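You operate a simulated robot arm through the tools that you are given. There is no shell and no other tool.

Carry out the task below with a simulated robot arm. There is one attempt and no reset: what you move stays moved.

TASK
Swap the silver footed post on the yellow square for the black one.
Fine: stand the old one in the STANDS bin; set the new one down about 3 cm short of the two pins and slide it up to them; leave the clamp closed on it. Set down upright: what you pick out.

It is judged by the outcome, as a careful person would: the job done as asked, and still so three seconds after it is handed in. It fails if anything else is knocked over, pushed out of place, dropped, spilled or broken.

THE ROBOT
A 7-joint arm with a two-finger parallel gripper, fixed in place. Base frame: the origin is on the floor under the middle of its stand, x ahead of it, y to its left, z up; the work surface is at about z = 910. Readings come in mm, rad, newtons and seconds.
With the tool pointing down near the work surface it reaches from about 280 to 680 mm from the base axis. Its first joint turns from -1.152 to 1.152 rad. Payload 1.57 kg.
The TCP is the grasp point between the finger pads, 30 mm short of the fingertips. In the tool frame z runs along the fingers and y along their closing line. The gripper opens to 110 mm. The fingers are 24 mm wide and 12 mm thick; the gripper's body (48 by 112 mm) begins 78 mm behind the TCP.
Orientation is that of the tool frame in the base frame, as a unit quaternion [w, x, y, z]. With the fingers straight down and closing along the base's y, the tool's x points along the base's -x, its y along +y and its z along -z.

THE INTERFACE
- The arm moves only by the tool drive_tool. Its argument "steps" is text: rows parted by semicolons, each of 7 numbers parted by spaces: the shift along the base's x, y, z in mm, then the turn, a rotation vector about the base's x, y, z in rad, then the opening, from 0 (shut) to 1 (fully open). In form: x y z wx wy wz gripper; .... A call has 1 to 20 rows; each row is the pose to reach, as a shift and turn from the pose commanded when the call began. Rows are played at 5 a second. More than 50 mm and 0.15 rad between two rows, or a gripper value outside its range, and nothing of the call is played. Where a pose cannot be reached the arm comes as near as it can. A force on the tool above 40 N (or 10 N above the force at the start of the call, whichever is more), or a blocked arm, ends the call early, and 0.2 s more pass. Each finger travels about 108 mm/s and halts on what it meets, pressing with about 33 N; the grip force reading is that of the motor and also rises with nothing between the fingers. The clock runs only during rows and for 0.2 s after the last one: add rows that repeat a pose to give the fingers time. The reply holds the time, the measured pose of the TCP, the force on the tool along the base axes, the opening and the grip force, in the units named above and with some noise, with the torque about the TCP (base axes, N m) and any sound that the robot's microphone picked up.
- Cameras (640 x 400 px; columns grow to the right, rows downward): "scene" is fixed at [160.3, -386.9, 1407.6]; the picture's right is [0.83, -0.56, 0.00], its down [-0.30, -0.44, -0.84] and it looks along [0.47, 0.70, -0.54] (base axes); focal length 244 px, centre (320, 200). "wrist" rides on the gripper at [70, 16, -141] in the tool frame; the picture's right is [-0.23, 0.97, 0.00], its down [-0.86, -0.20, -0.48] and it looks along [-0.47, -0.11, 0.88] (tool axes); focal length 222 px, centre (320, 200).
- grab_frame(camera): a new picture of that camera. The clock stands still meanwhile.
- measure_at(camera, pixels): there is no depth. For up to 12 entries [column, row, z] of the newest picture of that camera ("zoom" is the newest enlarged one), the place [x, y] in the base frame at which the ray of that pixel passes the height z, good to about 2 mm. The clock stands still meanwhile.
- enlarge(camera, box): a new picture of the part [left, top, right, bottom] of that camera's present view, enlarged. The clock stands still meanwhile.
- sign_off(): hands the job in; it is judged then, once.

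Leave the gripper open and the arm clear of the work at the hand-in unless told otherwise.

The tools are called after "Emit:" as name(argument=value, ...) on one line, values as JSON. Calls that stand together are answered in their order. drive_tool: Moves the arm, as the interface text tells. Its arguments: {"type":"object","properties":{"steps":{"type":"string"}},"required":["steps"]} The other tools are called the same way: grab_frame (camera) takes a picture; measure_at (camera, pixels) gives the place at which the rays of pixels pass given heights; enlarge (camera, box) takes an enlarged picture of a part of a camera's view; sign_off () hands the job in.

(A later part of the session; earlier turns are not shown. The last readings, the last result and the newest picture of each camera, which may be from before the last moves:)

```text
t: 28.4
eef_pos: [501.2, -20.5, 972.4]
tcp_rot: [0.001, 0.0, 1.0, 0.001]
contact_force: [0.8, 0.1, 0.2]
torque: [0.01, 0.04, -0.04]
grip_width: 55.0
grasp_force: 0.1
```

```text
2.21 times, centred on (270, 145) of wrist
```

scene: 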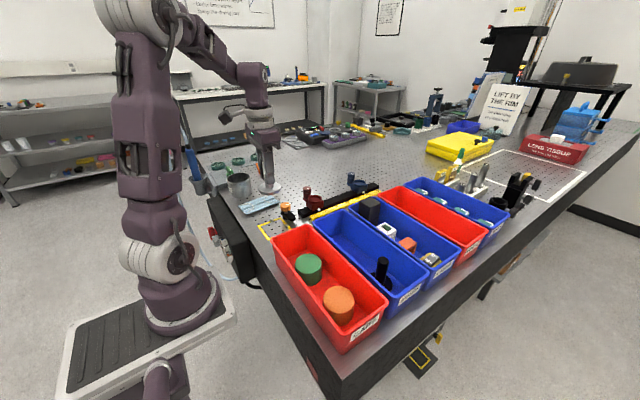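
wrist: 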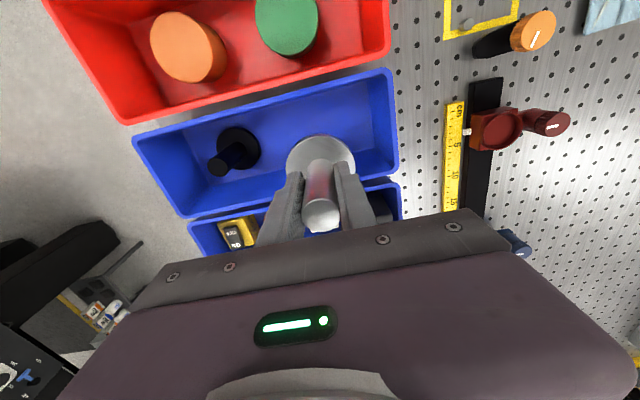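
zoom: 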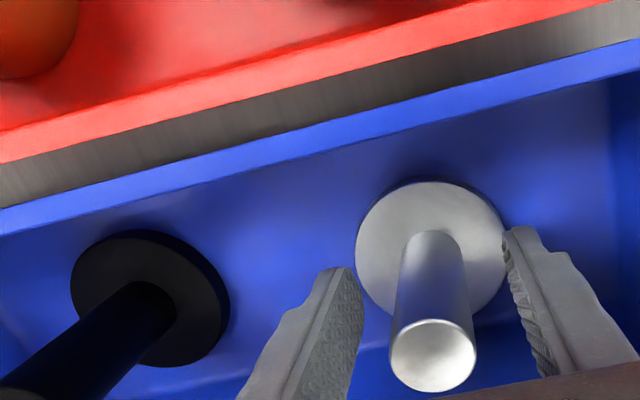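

The silver post stands upright and free between the open fingers. I rise straight up out of the bin to z≈1092.

Emit:
drive_tool(steps="0 0 15 0 0 0 0.5; 0 0 35 0 0 0 0.5; 0 0 60 0 0 0 0.5; 0 0 90 0 0 0 0.5; 0 0 120 0 0 0 0.5; 0 0 120 0 0 0 0.5")

Emit:
enlarge(camera="scene", box=[290, 160, 450, 300])

```text
t: 29.8
eef_pos: [500.4, -17.1, 1091.6]
tcp_rot: [0.001, -0.001, 1.0, 0.001]
contact_force: [0.7, 0.5, 0.4]
torque: [-0.02, 0.0, 0.01]
grip_width: 54.9
grasp_force: 0.1
```

```text
2.86 times, centred on (370, 230) of scene
```

zoom: 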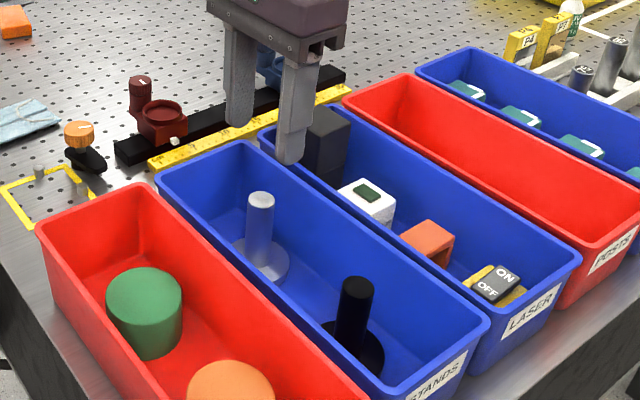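

The silver post stands in the bin. Now I go over to the black post, at about (496.7,−144.7), at the same height.

Emit:
drive_tool(steps="-1 -31 0 0 0 0 0.5; -2 -62 0 0 0 0 0.5; -3 -93 0 0 0 0 0.5; -4 -124 0 0 0 0 0.5; -4 -124 -20 0 0 0 0.5; -4 -124 -45 0 0 0 0.5; -4 -124 -45 0 0 0 0.5; -4 -124 -45 0 0 0 0.5")

Emit:
grab_frame(camera="wrist")

Emit:
enlarge(camera="wrist", box=[230, 60, 410, 220])

```text
t: 31.6
eef_pos: [497.4, -145.6, 1045.8]
tcp_rot: [0.0, 0.0, 1.0, 0.001]
contact_force: [-0.5, 0.0, 0.7]
torque: [-0.03, 0.01, 0.01]
grip_width: 54.7
grasp_force: 0.1
```

```text
taken
```

wrist: 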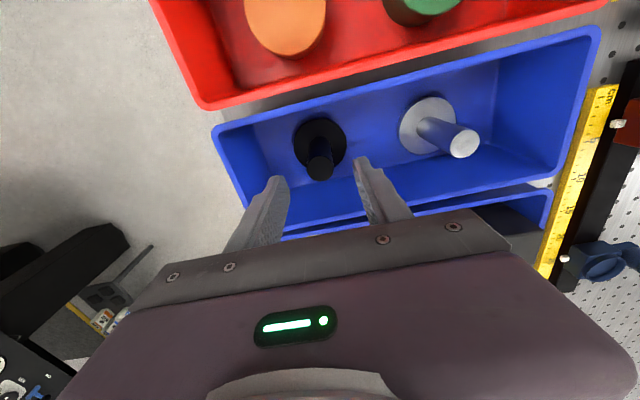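

```text
2.50 times, centred on (320, 140) of wrist
```

zoom: 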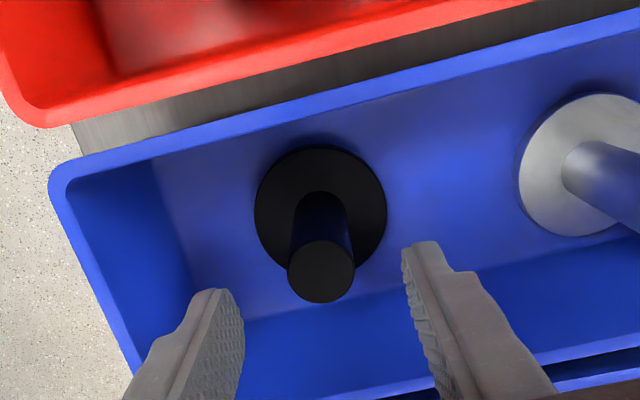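

I measure the black post's top centre at zoom (321,271) and its foot.

Emit:
measure_at(camera="zoom", pixels=[[321, 271, 997], [287, 271, 997], [355, 271, 997], [320, 209, 924], [255, 207, 923], [387, 210, 923], [600, 165, 924]])

```text
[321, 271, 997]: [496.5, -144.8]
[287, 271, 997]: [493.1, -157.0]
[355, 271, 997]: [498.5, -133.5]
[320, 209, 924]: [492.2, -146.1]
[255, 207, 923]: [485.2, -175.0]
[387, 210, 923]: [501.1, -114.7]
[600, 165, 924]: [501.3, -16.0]
```

The black post top is at (496.5,−144.8), foot ≈63 mm across like the silver one. I shift (−0.9,+0.8) and go down to z≈971 around it.

Emit:
drive_tool(steps="-0.9 0.8 -20 0 0 0 0.5; -0.9 0.8 -40 0 0 0 0.5; -0.9 0.8 -60 0 0 0 0.5; -0.9 0.8 -74 0 0 0 0.5; -0.9 0.8 -74 0 0 0 0.5")

Emit:
enlarge(camera="wrist", box=[230, 60, 410, 220])

```text
t: 32.8
eef_pos: [495.6, -143.7, 971.7]
tcp_rot: [0.001, 0.0, 1.0, 0.001]
contact_force: [0.6, -0.3, 0.4]
torque: [0.04, -0.02, 0.03]
grip_width: 54.9
grasp_force: 0.0
```

```text
2.50 times, centred on (320, 140) of wrist
```

zoom: 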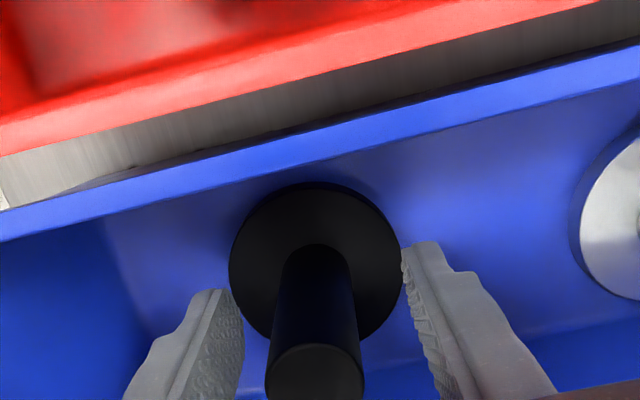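

The post sits about 2 mm left of centre between the fingers, so I shift −1.5 in y and close on it.

Emit:
drive_tool(steps="0 -1.5 0 0 0 0 0.5; 0 -1.5 0 0 0 0 0.35; 0 -1.5 0 0 0 0 0.2; 0 -1.5 0 0 0 0 0.1; 0 -1.5 0 0 0 0 0.1")

```text
t: 34.0
eef_pos: [495.8, -143.6, 973.6]
tcp_rot: [0.001, 0.0, 1.0, 0.001]
contact_force: [0.6, -0.8, 0.0]
torque: [-0.08, -0.01, 0.0]
grip_width: 23.8
grasp_force: 33.5
```

It grips the black post at 23.8 mm with no side force. I lift it straight up, slowly at first.

Emit:
drive_tool(steps="0 0 3 0 0 0 0.1; 0 0 10 0 0 0 0.1; 0 0 25 0 0 0 0.1; 0 0 45 0 0 0 0.1; 0 0 45 0 0 0 0.1")

Emit:
enlarge(camera="scene", box=[290, 160, 450, 300])

```text
t: 35.2
eef_pos: [496.8, -145.2, 1018.6]
tcp_rot: [0.001, 0.0, 1.0, 0.001]
contact_force: [0.2, -0.5, -2.5]
torque: [-0.02, 0.0, 0.0]
grip_width: 24.0
grasp_force: 32.9
```

```text
2.86 times, centred on (370, 230) of scene
```

zoom: 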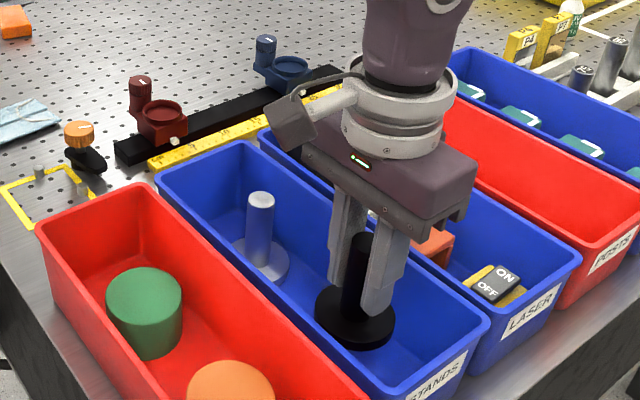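

The black post is out and hangs straight. I rise to z≈1120 and carry it towards the near side of the square, over (356.7,187.5), turning the wrist 0.43 rad on the way so the fingers lie across the slide direction.

Emit:
drive_tool(steps="0 0 35 0 0 0 0.1; 0 0 70 0 0 0 0.1; 0 0 101 0 0 0 0.1; -10 24 101 0 0 0.03 0.1; -24 57 101 0 0 0.07 0.1; -38 90 101 0 0 0.12 0.1; -52 123 101 0 0 0.16 0.1; -66 157 101 0 0 0.2 0.1; -80 190 101 0 0 0.25 0.1; -94 223 101 0 0 0.29 0.1; -108 256 101 0 0 0.33 0.1; -122 290 101 0 0 0.37 0.1; -132 314 101 0 0 0.41 0.1; -140 332.7 101 0 0 0.43 0.1; -140 332.7 101 0 0 0.43 0.1; -140 332.7 101 0 0 0.43 0.1")

Emit:
grab_frame(camera="wrist")

Emit:
grab_frame(camera="scene")

```text
t: 38.6
eef_pos: [353.3, 186.1, 1117.1]
tcp_rot: [0.0, -0.214, 0.977, 0.001]
contact_force: [-0.6, 0.0, -2.5]
torque: [-0.01, -0.02, -0.04]
grip_width: 24.3
grasp_force: 33.3
```

```text
taken
```

wrist: 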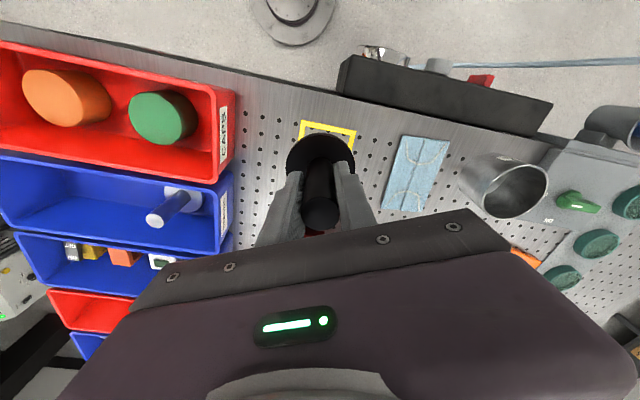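

```text
taken
```

scene: 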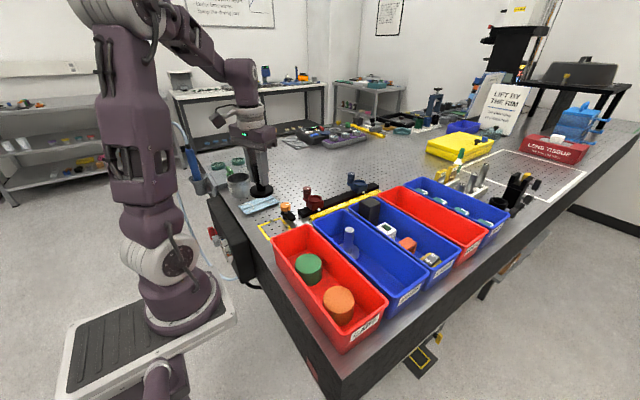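

I let it settle and check the table edge in front of the square, around wrist (300,100).

Emit:
drive_tool(steps="0 0 0 0 0 0 0.1; 0 0 0 0 0 0 0.1")

Emit:
enlarge(camera="wrist", box=[230, 60, 410, 220])

Emit:
measure_at(camera="wrist", pixels=[[301, 122, 910], [357, 129, 910], [300, 97, 910], [320, 101, 910]])

```text
t: 39.2
eef_pos: [354.9, 188.1, 1119.8]
tcp_rot: [0.0, -0.213, 0.977, 0.001]
contact_force: [-0.1, -0.4, -2.7]
torque: [0.04, 0.02, 0.02]
grip_width: 23.8
grasp_force: 33.6
```

```text
2.50 times, centred on (320, 140) of wrist
```

zoom: 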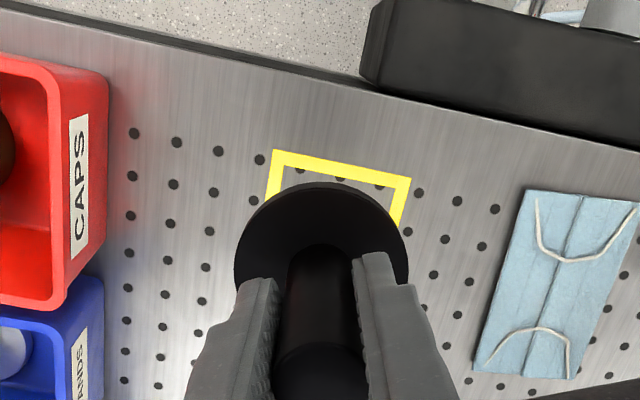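

```text
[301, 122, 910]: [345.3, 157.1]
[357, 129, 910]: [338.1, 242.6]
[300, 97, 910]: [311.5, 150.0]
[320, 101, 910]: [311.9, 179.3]
```

The table edge is near x≈290, so a foot centred at (357,187) stands safely on the table. I lower to about 6 mm above the surface.

Emit:
drive_tool(steps="0.8 -0.3 -25 0 0 0 0.1; 0.8 -0.3 -55 0 0 0 0.1; 0.8 -0.3 -85 0 0 0 0.1; 0.8 -0.3 -110 0 0 0 0.1; 0.8 -0.3 -130 0 0 0 0.1; 0.8 -0.3 -142 0 0 0 0.1; 0.8 -0.3 -142 0 0 0 0.1; 0.8 -0.3 -142 0 0 0 0.1")

Emit:
enlarge(camera="scene", box=[240, 160, 330, 235])

Emit:
enlarge(camera="wrist", box=[230, 60, 410, 220])

```text
t: 41.0
eef_pos: [356.4, 187.0, 977.0]
tcp_rot: [0.0, -0.213, 0.977, 0.001]
contact_force: [0.2, -0.2, -3.1]
torque: [0.01, -0.04, -0.02]
grip_width: 24.1
grasp_force: 32.9
```

```text
5.33 times, centred on (285, 198) of scene
```

zoom: 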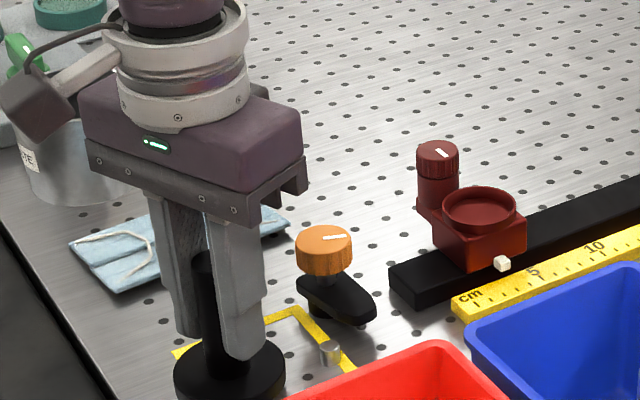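

```text
2.50 times, centred on (320, 140) of wrist
```

zoom: 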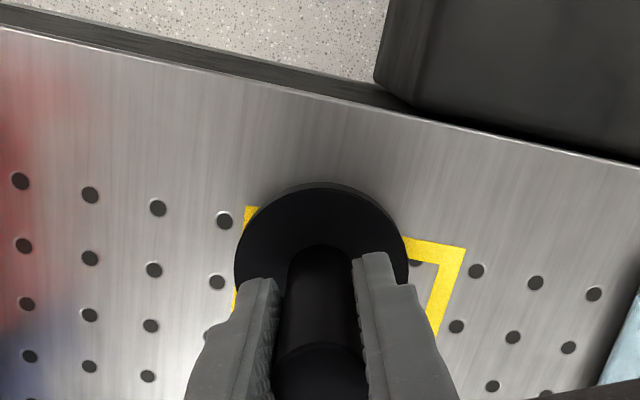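

The foot hovers just above the table on the near side of the square. I lower 1 mm per row until contact.

Emit:
drive_tool(steps="0 0 -1 0 0 0 0.1; 0 0 -2 0 0 0 0.1; 0 0 -3 0 0 0 0.1; 0 0 -4 0 0 0 0.1; 0 0 -4 0 0 0 0.1")

```text
t: 42.2
eef_pos: [357.4, 187.2, 973.1]
tcp_rot: [0.001, -0.213, 0.977, 0.001]
contact_force: [-0.4, 0.4, -2.3]
torque: [-0.02, -0.01, 0.01]
grip_width: 23.9
grasp_force: 32.9
```

Still hanging free (−2.3 N). I lower on in 0.7 mm rows.

Emit:
drive_tool(steps="0 0 -0.7 0 0 0 0.1; 0 0 -1.4 0 0 0 0.1; 0 0 -2 0 0 0 0.1; 0 0 -2 0 0 0 0.1")

```text
t: 43.2
eef_pos: [355.8, 186.1, 969.3]
tcp_rot: [0.001, -0.213, 0.977, 0.001]
contact_force: [-0.3, -0.2, -2.4]
torque: [-0.01, -0.03, -0.03]
grip_width: 24.2
grasp_force: 33.3
```

No contact yet. I continue in 0.5 mm rows.

Emit:
drive_tool(steps="0 0 -0.5 0 0 0 0.1; 0 0 -1 0 0 0 0.1; 0 0 -1 0 0 0 0.1")

```text
t: 44.0
eef_pos: [356.9, 187.7, 968.9]
tcp_rot: [0.001, -0.213, 0.977, 0.001]
contact_force: [0.7, -0.1, -1.9]
torque: [0.01, -0.03, 0.01]
grip_width: 24.4
grasp_force: 33.2
```

Emit:
drive_tool(steps="0 0 -0.5 0 0 0 0.1; 0 0 -1 0 0 0 0.1; 0 0 -1 0 0 0 0.1")

Emit:
enlarge(camera="scene", box=[240, 180, 310, 240])

```text
t: 44.8
eef_pos: [355.9, 186.6, 969.6]
tcp_rot: [0.0, -0.213, 0.977, 0.002]
contact_force: [-6.8, -1.3, 21.0]
torque: [-0.11, 0.2, 0.01]
grip_width: 24.2
grasp_force: 32.6
```

```text
6.67 times, centred on (275, 210) of scene
```

zoom: 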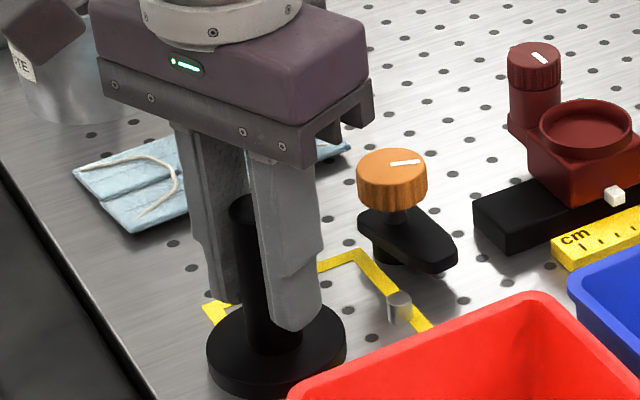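

The foot is down on the table with 21 N, a bit firm. I ease up 0.4 mm, open the fingers slightly so it stands freely here, and look.

Emit:
drive_tool(steps="0 0 0.4 0 0 0 0.1; 0 0 0.4 0 0 0 0.1; 0 0 0.4 0 0 0 0.32; 0 0 0.4 0 0 0 0.32; 0 0 0.4 0 0 0 0.32")

Emit:
grab_frame(camera="wrist")

Emit:
enlarge(camera="wrist", box=[230, 60, 410, 220])

```text
t: 46.0
eef_pos: [356.8, 186.6, 969.0]
tcp_rot: [0.0, -0.213, 0.977, 0.001]
contact_force: [0.5, 0.4, -0.8]
torque: [0.0, -0.01, -0.04]
grip_width: 35.2
grasp_force: 0.1
```

```text
taken
```

wrist: 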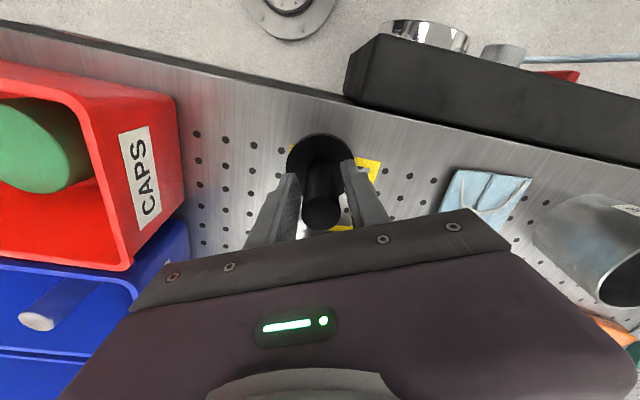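

```text
2.50 times, centred on (320, 140) of wrist
```

zoom: 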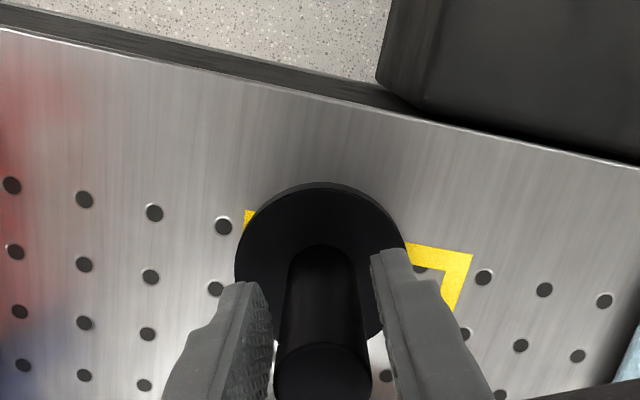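

The black post stands on its own about 3 cm short of the pins. I measure its top at zoom (322,373).

Emit:
measure_at(camera="zoom", pixels=[[322, 373, 994], [274, 373, 994], [371, 373, 994], [320, 262, 921], [235, 262, 920], [407, 262, 920]])

```text
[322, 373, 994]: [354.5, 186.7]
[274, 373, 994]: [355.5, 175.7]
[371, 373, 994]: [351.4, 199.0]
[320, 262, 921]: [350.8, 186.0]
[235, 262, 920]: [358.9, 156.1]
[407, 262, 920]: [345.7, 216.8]
```

The post stands at about (355,187); the target is (384,200), 31 mm away. I grip it again in place.

Emit:
drive_tool(steps="0 0 0 0 0 0 0.2; 0 0 0 0 0 0 0.1; 0 0 0 0 0 0 0.1; 0 0 0 0 0 0 0.1")

```text
t: 47.0
eef_pos: [357.1, 186.8, 969.3]
tcp_rot: [0.0, -0.213, 0.977, 0.001]
contact_force: [-1.3, 1.3, 1.9]
torque: [-0.02, -0.01, -0.01]
grip_width: 24.2
grasp_force: 32.7
```

Gripped, standing on the table with almost no load. I slide it along the table towards the pins, first 20 mm in 4 mm rows.

Emit:
drive_tool(steps="3.6 1.7 0 0 0 0 0.1; 7.3 3.3 0 0 0 0 0.1; 10.9 5.0 0 0 0 0 0.1; 14.6 6.6 0 0 0 0 0.1; 18.2 8.3 0 0 0 0 0.1; 18.2 8.3 0 0 0 0 0.1")

Emit:
enlarge(camera="wrist", box=[230, 60, 410, 220])

Emit:
enlarge(camera="scene", box=[240, 180, 310, 240])

```text
t: 48.4
eef_pos: [374.6, 196.2, 968.9]
tcp_rot: [0.001, -0.214, 0.977, 0.002]
contact_force: [-2.5, -1.4, 5.3]
torque: [-0.03, -0.06, -0.05]
grip_width: 23.9
grasp_force: 33.7
```

```text
2.50 times, centred on (320, 140) of wrist
```

zoom: 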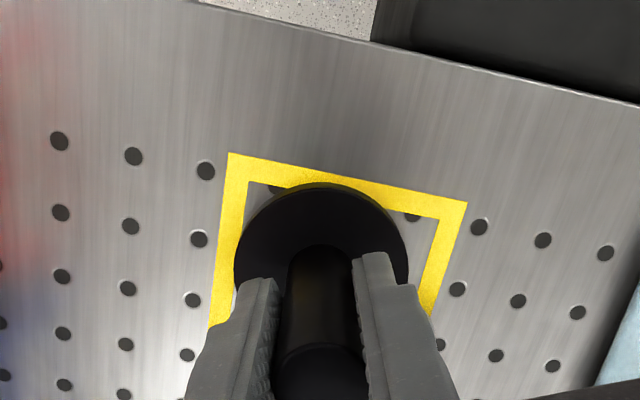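

```text
6.67 times, centred on (275, 210) of scene
```

zoom: 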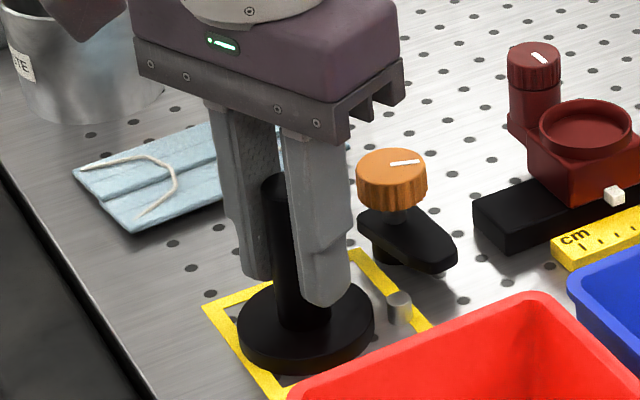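

It slides smoothly with the foot flat (5 N on the table). About 10 mm remain; I go on with 1.5–2 mm rows for 7 mm.

Emit:
drive_tool(steps="1.8 0.8 0 0 0 0 0.1; 3.6 1.7 0 0 0 0 0.1; 5.0 2.3 0 0 0 0 0.1; 6.4 2.9 0 0 0 0 0.1; 6.4 2.9 0 0 0 0 0.1")

```text
t: 49.6
eef_pos: [381.1, 198.1, 969.4]
tcp_rot: [0.001, -0.214, 0.977, 0.001]
contact_force: [-1.3, 0.0, 0.3]
torque: [-0.01, -0.03, 0.0]
grip_width: 24.1
grasp_force: 33.0
```

No pin contact yet. I go on with 0.8 mm rows.

Emit:
drive_tool(steps="0.7 0.3 0 0 0 0 0.1; 1.4 0.6 0 0 0 0 0.1; 2.1 0.9 0 0 0 0 0.1; 2.1 0.9 0 0 0 0 0.1")

Emit:
enlarge(camera="scene", box=[250, 190, 310, 235])

```text
t: 50.6
eef_pos: [383.1, 199.8, 969.6]
tcp_rot: [0.001, -0.213, 0.977, 0.001]
contact_force: [-0.2, -0.5, 0.4]
torque: [0.01, 0.04, -0.01]
grip_width: 24.2
grasp_force: 32.9
```

```text
8.89 times, centred on (280, 212) of scene
```

zoom: 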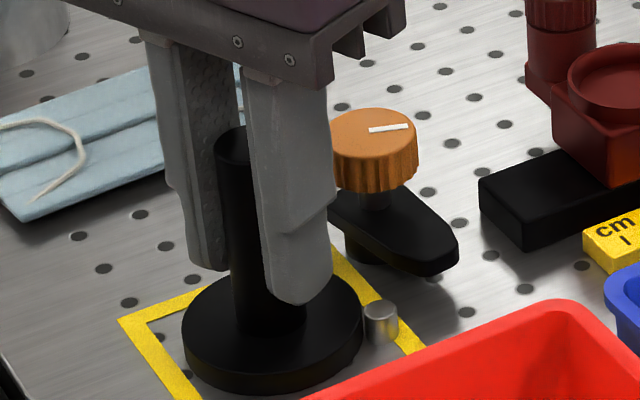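

The foot is very near pin B at zoom (381,320). I go on in 0.5 mm rows and watch the force.

Emit:
drive_tool(steps="0.45 0.2 0 0 0 0 0.1; 0.9 0.4 0 0 0 0 0.1; 0.9 0.4 0 0 0 0 0.1")

```text
t: 51.4
eef_pos: [384.2, 199.8, 969.2]
tcp_rot: [-0.001, -0.213, 0.977, 0.0]
contact_force: [-3.1, -0.6, -0.6]
torque: [-0.07, 0.14, 0.01]
grip_width: 24.2
grasp_force: 33.3
```

A first light touch (−3 N in x). I push on 0.5 mm at a time.

Emit:
drive_tool(steps="0.25 0.1 0 0 0 0 0.1; 0.5 0.25 0 0 0 0 0.1; 0.5 0.25 0 0 0 0 0.1")

```text
t: 52.2
eef_pos: [383.5, 200.1, 969.7]
tcp_rot: [0.0, -0.213, 0.977, 0.0]
contact_force: [-11.4, -4.2, 2.5]
torque: [-0.24, 0.6, 0.0]
grip_width: 23.9
grasp_force: 32.6
```

Now (−11.4,−4.2) N, exactly opposite to the slide direction, which means both pins carry load equally. I ease back 0.25 mm to take the strain off, then open the fingers.

Emit:
drive_tool(steps="-0.22 -0.1 0 0 0 0 0.1; -0.22 -0.1 0 0 0 0 0.1")

```text
t: 52.8
eef_pos: [384.6, 199.2, 969.4]
tcp_rot: [-0.001, -0.213, 0.977, 0.001]
contact_force: [-9.9, -0.6, -8.5]
torque: [-0.13, 0.73, 0.04]
grip_width: 24.1
grasp_force: 32.9
```

Some load remains (−10 N in x, −8.5 N in z). I ease back another 0.2 mm and lower 0.15 mm before opening.

Emit:
drive_tool(steps="-0.2 -0.05 -0.15 0 0 0 0.1; -0.2 -0.05 -0.15 0 0 0 0.1")

```text
t: 53.4
eef_pos: [385.0, 198.8, 970.6]
tcp_rot: [0.001, -0.213, 0.977, 0.001]
contact_force: [-10.2, -2.4, 0.0]
torque: [-0.1, 0.55, 0.02]
grip_width: 24.0
grasp_force: 33.1
```

The vertical load is gone and a gentle push towards the pins remains, which is fine. I open the fingers slowly.

Emit:
drive_tool(steps="0 0 0 0 0 0 0.25; 0 0 0 0 0 0 0.35; 0 0 0 0 0 0 0.45; 0 0 0 0 0 0 0.5; 0 0 0 0 0 0 0.5")

Emit:
grab_frame(camera="wrist")

Emit:
enlarge(camera="wrist", box=[230, 60, 410, 220])

Emit:
enlarge(camera="scene", box=[250, 190, 310, 235])

```text
t: 54.6
eef_pos: [385.4, 199.8, 969.5]
tcp_rot: [0.0, -0.214, 0.977, 0.001]
contact_force: [0.4, 0.4, 0.0]
torque: [0.02, 0.03, 0.01]
grip_width: 55.0
grasp_force: 0.1
```

```text
taken
```

wrist: 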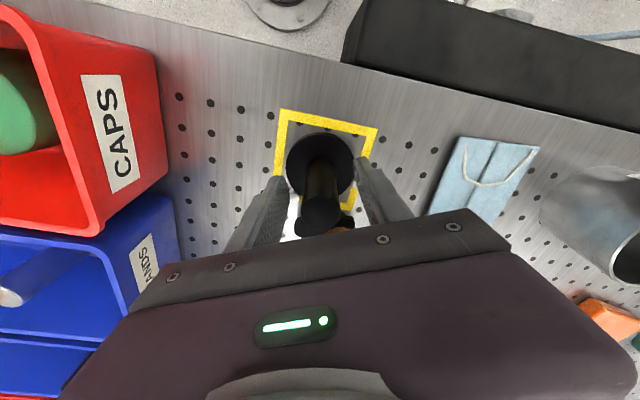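

```text
2.50 times, centred on (320, 140) of wrist
```

zoom: 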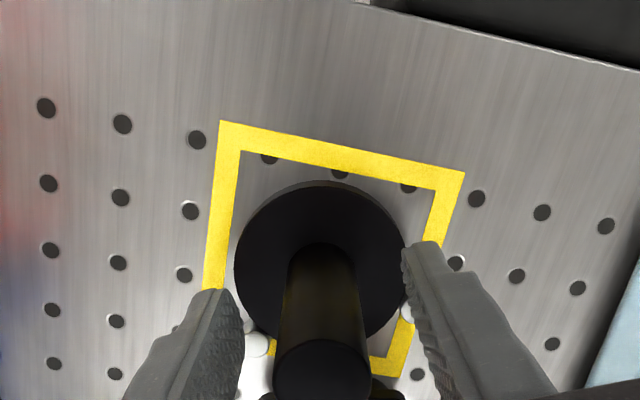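

```text
8.89 times, centred on (280, 212) of scene
```

zoom: 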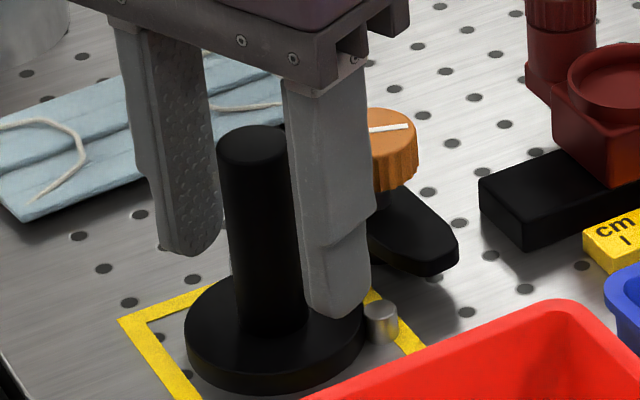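

The black post stands upright against pin B. I rise straight up to z≈1090 and look from above.

Emit:
drive_tool(steps="0 0 15 0 0 0 0.5; 0 0 35 0 0 0 0.5; 0 0 60 0 0 0 0.5; 0 0 90 0 0 0 0.5; 0 0 120 0 0 0 0.5; 0 0 120 0 0 0 0.5; 0 0 120 0 0 0 0.5")

Emit:
grab_frame(camera="wrist")

Emit:
enlarge(camera="wrist", box=[250, 70, 390, 200])

```text
t: 56.2
eef_pos: [384.3, 200.0, 1088.8]
tcp_rot: [0.001, -0.214, 0.977, 0.001]
contact_force: [-0.4, -0.1, 0.0]
torque: [-0.03, 0.02, 0.02]
grip_width: 54.8
grasp_force: 0.1
```

```text
taken
```

wrist: 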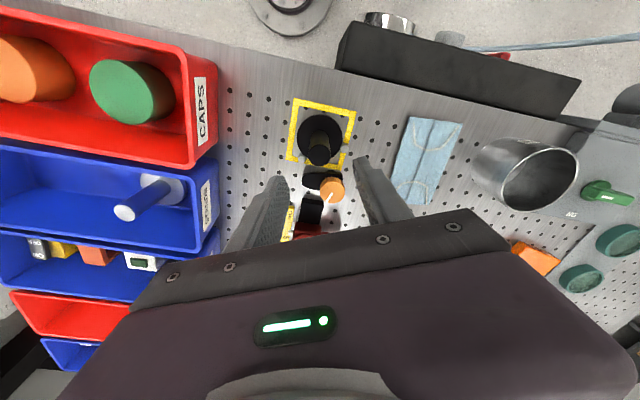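

```text
3.08 times, centred on (320, 135) of wrist
```

zoom: 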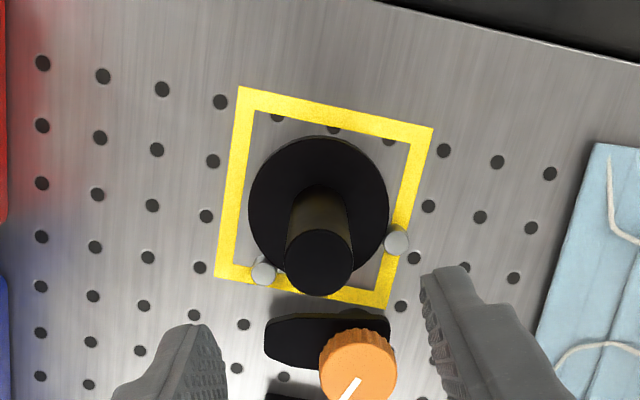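

The foot rests against both pins (zoom (264,268) and (397,240)). I measure the knob, arm tip and post once more for the clamp closing.

Emit:
measure_at(camera="zoom", pixels=[[358, 364, 960], [318, 264, 994], [264, 271, 922], [397, 240, 922], [266, 335, 937], [340, 398, 960]])

```text
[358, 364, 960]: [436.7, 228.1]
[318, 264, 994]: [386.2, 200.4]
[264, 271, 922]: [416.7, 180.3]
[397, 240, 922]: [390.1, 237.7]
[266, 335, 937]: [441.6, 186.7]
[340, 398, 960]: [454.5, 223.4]
```

I turn the wrist to the earlier 1.2 rad (where the knob was released) while moving over the knob at z≈1089, with the gripper at 55 mm.

Emit:
drive_tool(steps="8 4 0 0 0 0.11 0.5; 16 8 0 0 0 0.22 0.5; 25 12 0 0 0 0.33 0.5; 33 16 0 0 0 0.44 0.5; 41 20 0 0 0 0.55 0.5; 50 24 0 0 0 0.66 0.5; 58 29 0 0 0 0.77 0.5; 58 29 -30 0 0 0.77 0.5; 58 29 -60 0 0 0.77 0.5; 58 29 -60 0 0 0.77 0.5; 58 29 -60 0 0 0.77 0.5")

Emit:
grab_frame(camera="wrist")

Emit:
enlarge(camera="wrist", box=[240, 80, 400, 220])

```text
t: 58.6
eef_pos: [442.7, 228.7, 1028.9]
tcp_rot: [0.0, -0.565, 0.825, 0.001]
contact_force: [-0.1, 0.0, -0.5]
torque: [0.04, 0.02, -0.04]
grip_width: 55.3
grasp_force: 0.0
```

```text
taken
```

wrist: 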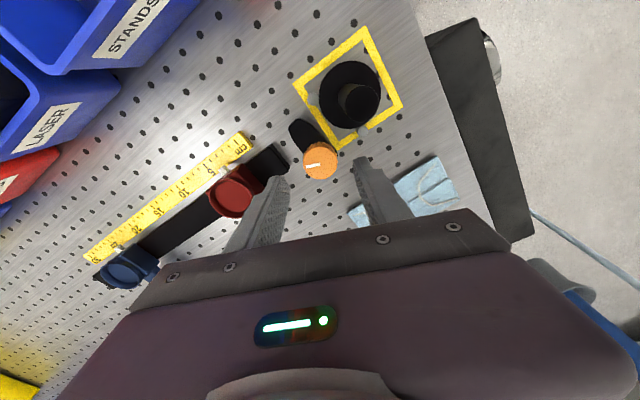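

```text
2.86 times, centred on (320, 150) of wrist
```

zoom: 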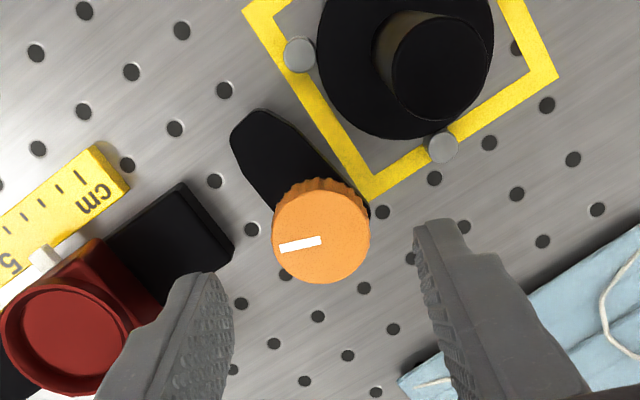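

Before going down I check how near the left finger would come to the red holder: its edge at zoom (150,290).

Emit:
measure_at(camera="zoom", pixels=[[321, 237, 960], [150, 275, 940], [128, 300, 945], [95, 240, 935], [232, 245, 928], [185, 185, 928], [135, 330, 945], [430, 65, 994], [237, 130, 937]])

```text
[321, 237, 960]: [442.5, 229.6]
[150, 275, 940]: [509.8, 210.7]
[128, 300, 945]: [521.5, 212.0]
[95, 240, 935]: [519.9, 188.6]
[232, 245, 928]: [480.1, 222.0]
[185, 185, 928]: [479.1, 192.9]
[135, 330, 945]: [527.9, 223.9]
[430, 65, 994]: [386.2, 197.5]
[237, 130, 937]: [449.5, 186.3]
```

The red holder starts near x≈508, the finger reaches only to ≈483. The knob at (442.5,229.6) is centred under the tool. I descend to z≈978.

Emit:
drive_tool(steps="0 0.3 -18 0 0 0 0.5; 0 0.3 -36 0 0 0 0.47; 0 0.3 -50.5 0 0 0 0.45; 0 0.3 -50.5 0 0 0 0.45")

Emit:
enlarge(camera="wrist", box=[240, 80, 400, 220])

```text
t: 59.6
eef_pos: [441.1, 227.7, 979.5]
tcp_rot: [0.0, -0.565, 0.825, 0.001]
contact_force: [-0.1, 0.0, -0.6]
torque: [-0.02, -0.01, 0.01]
grip_width: 49.5
grasp_force: 0.1
```

```text
2.86 times, centred on (320, 150) of wrist
```

zoom: 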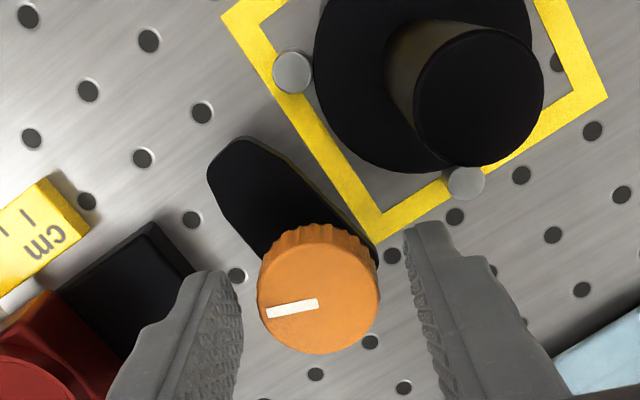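

The fingers straddle the knob. I close on it.

Emit:
drive_tool(steps="0 0 0 0 0 0 0.35; 0 0 0 0 0 0 0.27; 0 0 0 0 0 0 0.25; 0 0 0 0 0 0 0.25")

```text
t: 60.6
eef_pos: [440.8, 227.7, 980.7]
tcp_rot: [0.001, -0.565, 0.825, 0.0]
contact_force: [8.0, -2.9, -0.3]
torque: [-0.03, -0.24, -0.03]
grip_width: 34.6
grasp_force: 3.8
```

The grip force is only 3.8 N so far; I give the fingers more time with a tighter command.

Emit:
drive_tool(steps="0 0 0 0 0 0 0.2; 0 0 0 0 0 0 0.2; 0 0 0 0 0 0 0.2")

```text
t: 61.4
eef_pos: [441.4, 226.9, 980.1]
tcp_rot: [0.0, -0.565, 0.825, 0.0]
contact_force: [15.4, -6.0, -1.4]
torque: [-0.24, -0.49, -0.07]
grip_width: 33.4
grasp_force: 41.3
```

Gripped at 41 N with a side push of (15,−6) N. I shift (+0.6,−0.25) with it, then turn clockwise 0.4 rad.

Emit:
drive_tool(steps="0.6 -0.25 0 0 0 0 0.2; 0.6 -0.25 0 0 0 -0.08 0.2; 0.6 -0.25 0 0 0 -0.16 0.2; 0.6 -0.25 0 0 0 -0.24 0.2; 0.6 -0.25 0 0 0 -0.32 0.2; 0.6 -0.25 0 0 0 -0.4 0.2; 0.6 -0.25 0 0 0 -0.4 0.2")

Emit:
enlarge(camera="wrist", box=[240, 80, 400, 220])

```text
t: 63.0
eef_pos: [441.7, 227.6, 978.9]
tcp_rot: [0.0, -0.389, 0.921, 0.001]
contact_force: [-9.8, -15.6, 28.9]
torque: [-0.41, 0.18, -0.02]
grip_width: 33.2
grasp_force: 41.0
```

```text
2.86 times, centred on (320, 150) of wrist
```

zoom: 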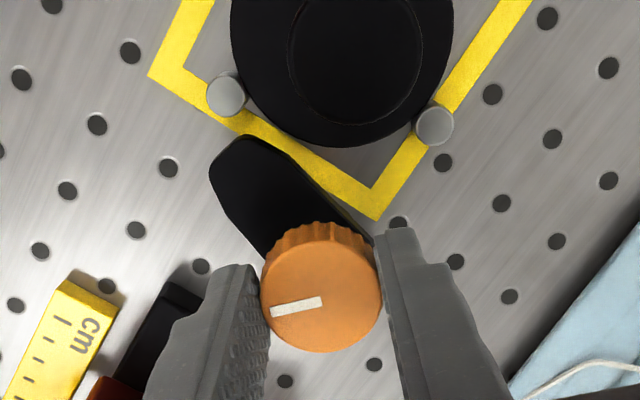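

The knob turns along, but a vertical push of 29 N has built up. I open to release the strain, raise the command by 0.5 mm and look.

Emit:
drive_tool(steps="0 0 0.3 0 0 0 0.3; 0 0 0.5 0 0 0 0.45; 0 0 0.5 0 0 0 0.45; 0 0 0.5 0 0 0 0.45")

Emit:
grab_frame(camera="wrist")

Emit:
enlarge(camera="wrist", box=[240, 80, 400, 220])

```text
t: 64.0
eef_pos: [442.7, 227.6, 979.0]
tcp_rot: [0.0, -0.389, 0.921, 0.001]
contact_force: [0.2, 0.2, 0.7]
torque: [0.01, -0.02, -0.01]
grip_width: 49.6
grasp_force: 0.0
```

```text
taken
```

wrist: 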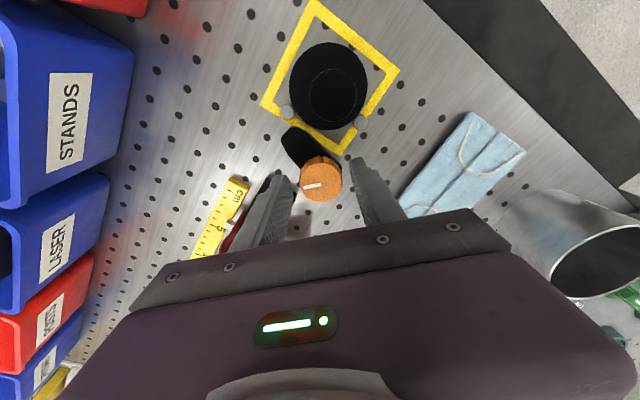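

```text
2.86 times, centred on (320, 150) of wrist
```

zoom: 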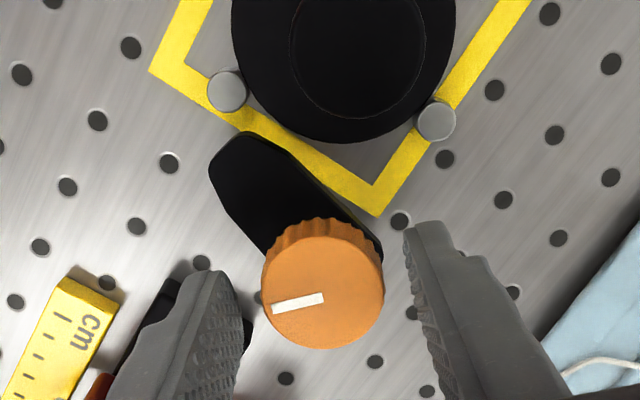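

Emit:
measure_at(camera="zoom", pixels=[[323, 289, 960], [323, 289, 956], [262, 285, 955], [384, 289, 955]])

```text
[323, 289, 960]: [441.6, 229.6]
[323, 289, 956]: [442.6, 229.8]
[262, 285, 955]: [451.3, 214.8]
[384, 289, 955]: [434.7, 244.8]
```

The knob centre reads (442,229.7), the tool (442.7,227.6), so the tool is about 2 mm off in y. I shift (−0.5,+1.7) and grip again.

Emit:
drive_tool(steps="-0.5 1.7 0 0 0 0 0.45; -0.5 1.7 0 0 0 0 0.45; -0.5 1.7 0 0 0 0 0.3; -0.5 1.7 0 0 0 0 0.2; -0.5 1.7 0 0 0 0 0.2; -0.5 1.7 0 0 0 0 0.2")

```text
t: 65.4
eef_pos: [444.1, 229.4, 979.9]
tcp_rot: [0.001, -0.389, 0.921, 0.001]
contact_force: [6.8, -5.8, 0.0]
torque: [-0.18, -0.25, 0.01]
grip_width: 32.8
grasp_force: 40.7
```

Small side force now. I turn clockwise 0.4 rad more, watching the torque as the arm comes over the foot.

Emit:
drive_tool(steps="0.2 -0.2 0 0 0 -0.06 0.2; 0.2 -0.2 0 0 0 -0.12 0.2; 0.2 -0.2 0 0 0 -0.18 0.2; 0.2 -0.2 0 0 0 -0.24 0.2; 0.2 -0.2 0 0 0 -0.32 0.2; 0.2 -0.2 0 0 0 -0.4 0.2; 0.2 -0.2 0 0 0 -0.4 0.2")

Emit:
enlarge(camera="wrist", box=[240, 80, 400, 220])

Emit:
enlarge(camera="scene", box=[250, 185, 320, 235])

```text
t: 67.0
eef_pos: [444.2, 230.2, 979.7]
tcp_rot: [0.0, -0.198, 0.98, 0.0]
contact_force: [10.1, -14.3, 19.7]
torque: [-0.31, -0.87, 0.0]
grip_width: 33.0
grasp_force: 41.7
```

```text
2.86 times, centred on (320, 150) of wrist
```

zoom: 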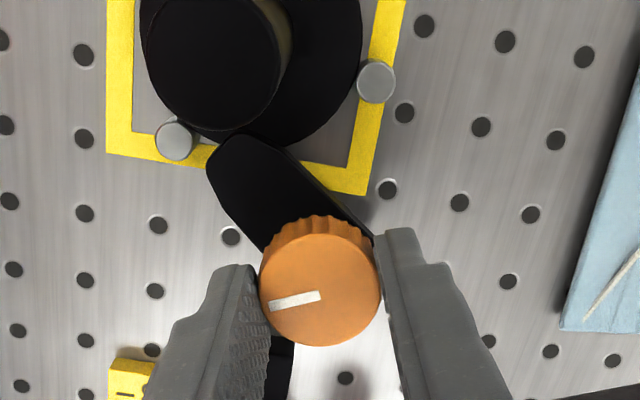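

```text
8.00 times, centred on (285, 210) of scene
```

zoom: 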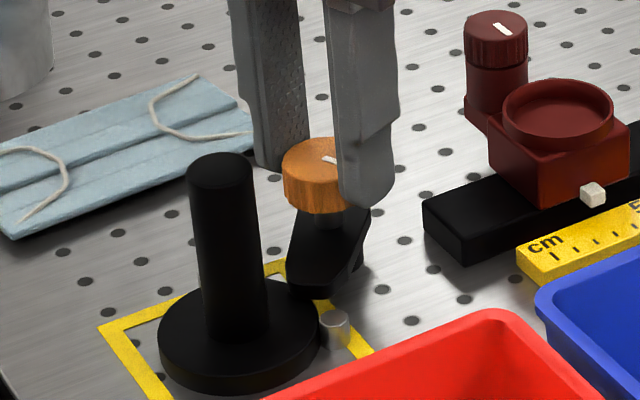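

The arm tip is now at the foot's edge and moves freely. To shed the strain (20 N upward) I open, settle and look again before the last 0.4 rad.

Emit:
drive_tool(steps="0 0 0.2 0 0 0 0.3; 0 0 0.4 0 0 0 0.45; 0 0 0.4 0 0 0 0.45; 0 0 0.4 0 0 0 0.45")

Emit:
enlarge(camera="wrist", box=[240, 80, 400, 220])

```text
t: 68.0
eef_pos: [442.1, 230.5, 981.2]
tcp_rot: [0.0, -0.198, 0.98, 0.001]
contact_force: [-0.1, -1.0, -0.5]
torque: [-0.02, 0.02, 0.01]
grip_width: 49.5
grasp_force: 0.1
```

```text
2.86 times, centred on (320, 150) of wrist
```

zoom: 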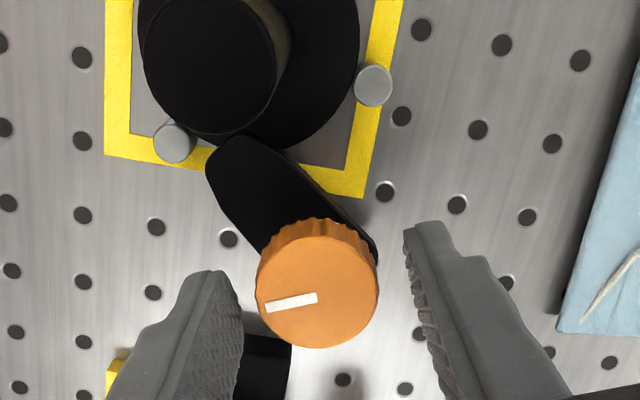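

Emit:
measure_at(camera="zoom", pixels=[[318, 286, 960], [318, 286, 956], [257, 283, 955], [379, 286, 955], [225, 155, 937]])

```text
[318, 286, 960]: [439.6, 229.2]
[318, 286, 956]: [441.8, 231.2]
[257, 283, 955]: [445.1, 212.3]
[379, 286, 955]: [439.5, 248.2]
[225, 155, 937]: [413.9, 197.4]
```

The knob is centred within about 1 mm. I shift (−0.3,−0.8) and grip again.

Emit:
drive_tool(steps="-0.3 -0.8 -0.4 0 0 0 0.45; -0.3 -0.8 -0.4 0 0 0 0.45; -0.3 -0.8 -0.4 0 0 0 0.3; -0.3 -0.8 -0.4 0 0 0 0.2; -0.3 -0.8 -0.4 0 0 0 0.2; -0.3 -0.8 -0.4 0 0 0 0.2")

```text
t: 69.4
eef_pos: [440.9, 229.5, 978.7]
tcp_rot: [0.0, -0.199, 0.98, 0.0]
contact_force: [2.4, -4.4, 0.2]
torque: [-0.12, -0.08, -0.03]
grip_width: 33.2
grasp_force: 41.6
```

Forces are small. I turn clockwise the last 0.4 rad to the original clamp angle, watching for resistance.

Emit:
drive_tool(steps="0 0 0 0 0 -0.06 0.2; 0 0 0 0 0 -0.12 0.2; 0 0 0 0 0 -0.18 0.2; 0 0 0 0 0 -0.24 0.2; 0 0 0 0 0 -0.24 0.2")

Emit:
enlarge(camera="wrist", box=[240, 80, 400, 220])

Emit:
enlarge(camera="scene", box=[250, 185, 320, 235])

```text
t: 70.6
eef_pos: [441.5, 229.7, 979.2]
tcp_rot: [0.001, -0.08, 0.997, 0.001]
contact_force: [-5.8, -5.3, 20.3]
torque: [-0.22, 0.34, -0.02]
grip_width: 33.4
grasp_force: 40.7
```

```text
2.86 times, centred on (320, 150) of wrist
```

zoom: 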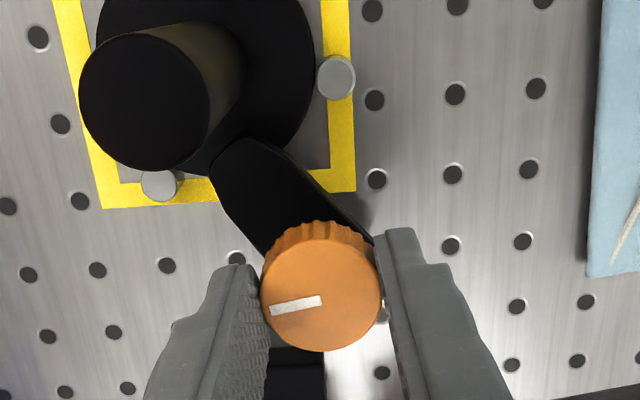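

```text
8.00 times, centred on (285, 210) of scene
```

zoom: 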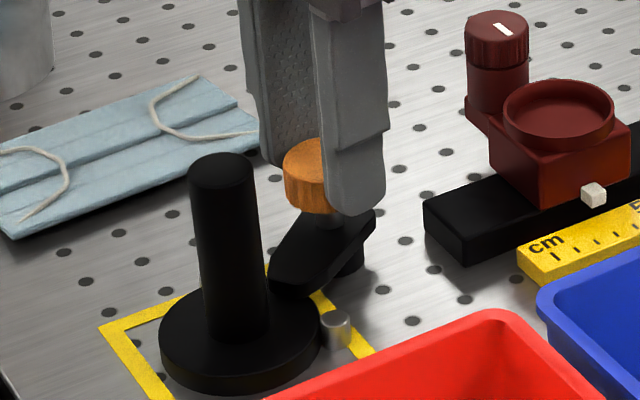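

The arm now lies over the black foot, no twist resistance. I raise the command 0.4 mm to relieve the vertical push and turn the last 0.16 rad.

Emit:
drive_tool(steps="0 0 0.4 0 0 0 0.2; 0 0 0.4 0 0 -0.05 0.2; 0 0 0.4 0 0 -0.1 0.2; 0 0 0.4 0 0 -0.16 0.2; 0 0 0.4 0 0 -0.16 0.2")

Emit:
enlarge(camera="wrist", box=[240, 80, 400, 220])

Emit:
enlarge(camera="scene", box=[250, 185, 320, 235])

```text
t: 71.8
eef_pos: [442.7, 229.6, 979.3]
tcp_rot: [0.0, 0.001, 1.0, 0.001]
contact_force: [-6.1, -1.8, 1.9]
torque: [-0.05, 0.33, -0.01]
grip_width: 33.1
grasp_force: 41.3
```

```text
2.86 times, centred on (320, 150) of wrist
```

zoom: 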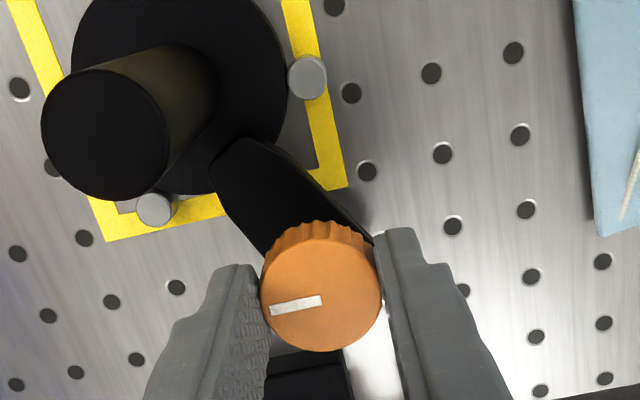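

```text
8.00 times, centred on (285, 210) of scene
```

zoom: 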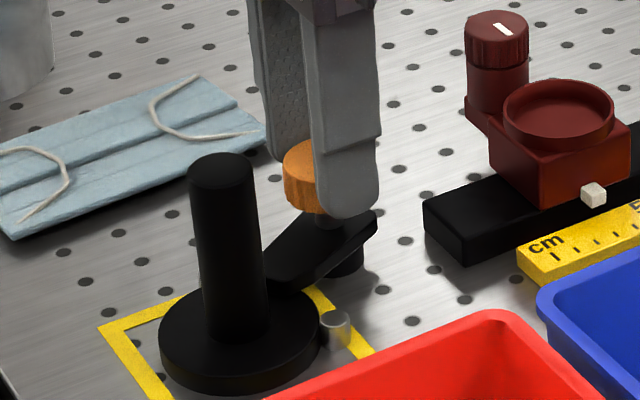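

The wrist is back at zero turn, and the arm and the white mark look as they did at the start, with the arm tip over the black foot. I release the knob gently and rise straight up.

Emit:
drive_tool(steps="0 0 0 0 0 0 0.35; 0 0 0 0 0 0 0.45; 0 0 0 0 0 0 0.5; 0 0 0 0 0 0 0.5; 0 0 20 0 0 0 0.5; 0 0 45 0 0 0 0.5; 0 0 75 0 0 0 0.5; 0 0 110 0 0 0 0.5; 0 0 122 0 0 0 0.5; 0 0 122 0 0 0 0.5")

Emit:
grab_frame(camera="wrist")

Emit:
enlarge(camera="scene", box=[250, 180, 320, 240])

Emit:
enlarge(camera="wrist", box=[235, 60, 365, 200])

```text
t: 74.0
eef_pos: [441.3, 231.1, 1100.3]
tcp_rot: [0.002, -0.001, 1.0, 0.0]
contact_force: [-0.3, 0.1, 0.7]
torque: [-0.02, 0.0, 0.03]
grip_width: 54.9
grasp_force: 0.1
```

```text
taken
```

wrist: 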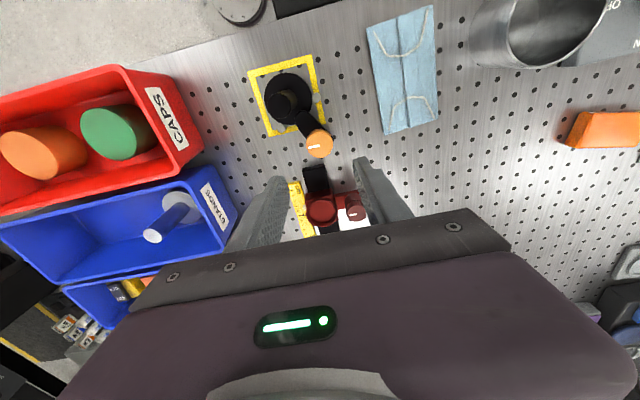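

```text
6.67 times, centred on (285, 210) of scene
```

zoom: 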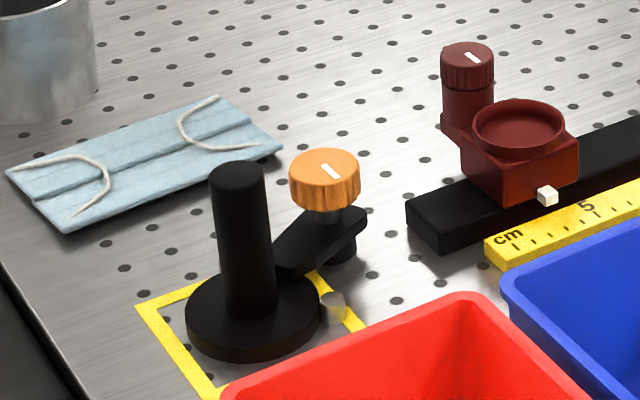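

```text
2.86 times, centred on (300, 130) of wrist
```

zoom: 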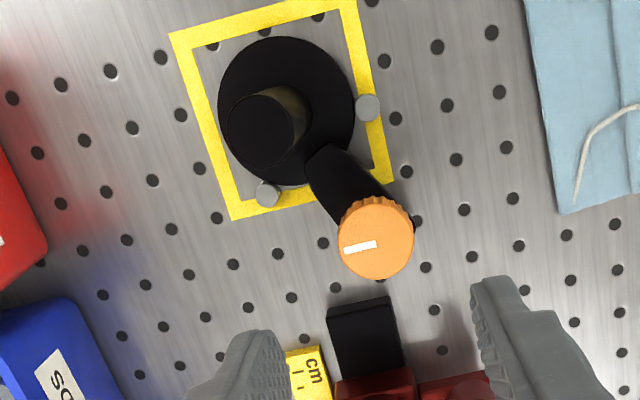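

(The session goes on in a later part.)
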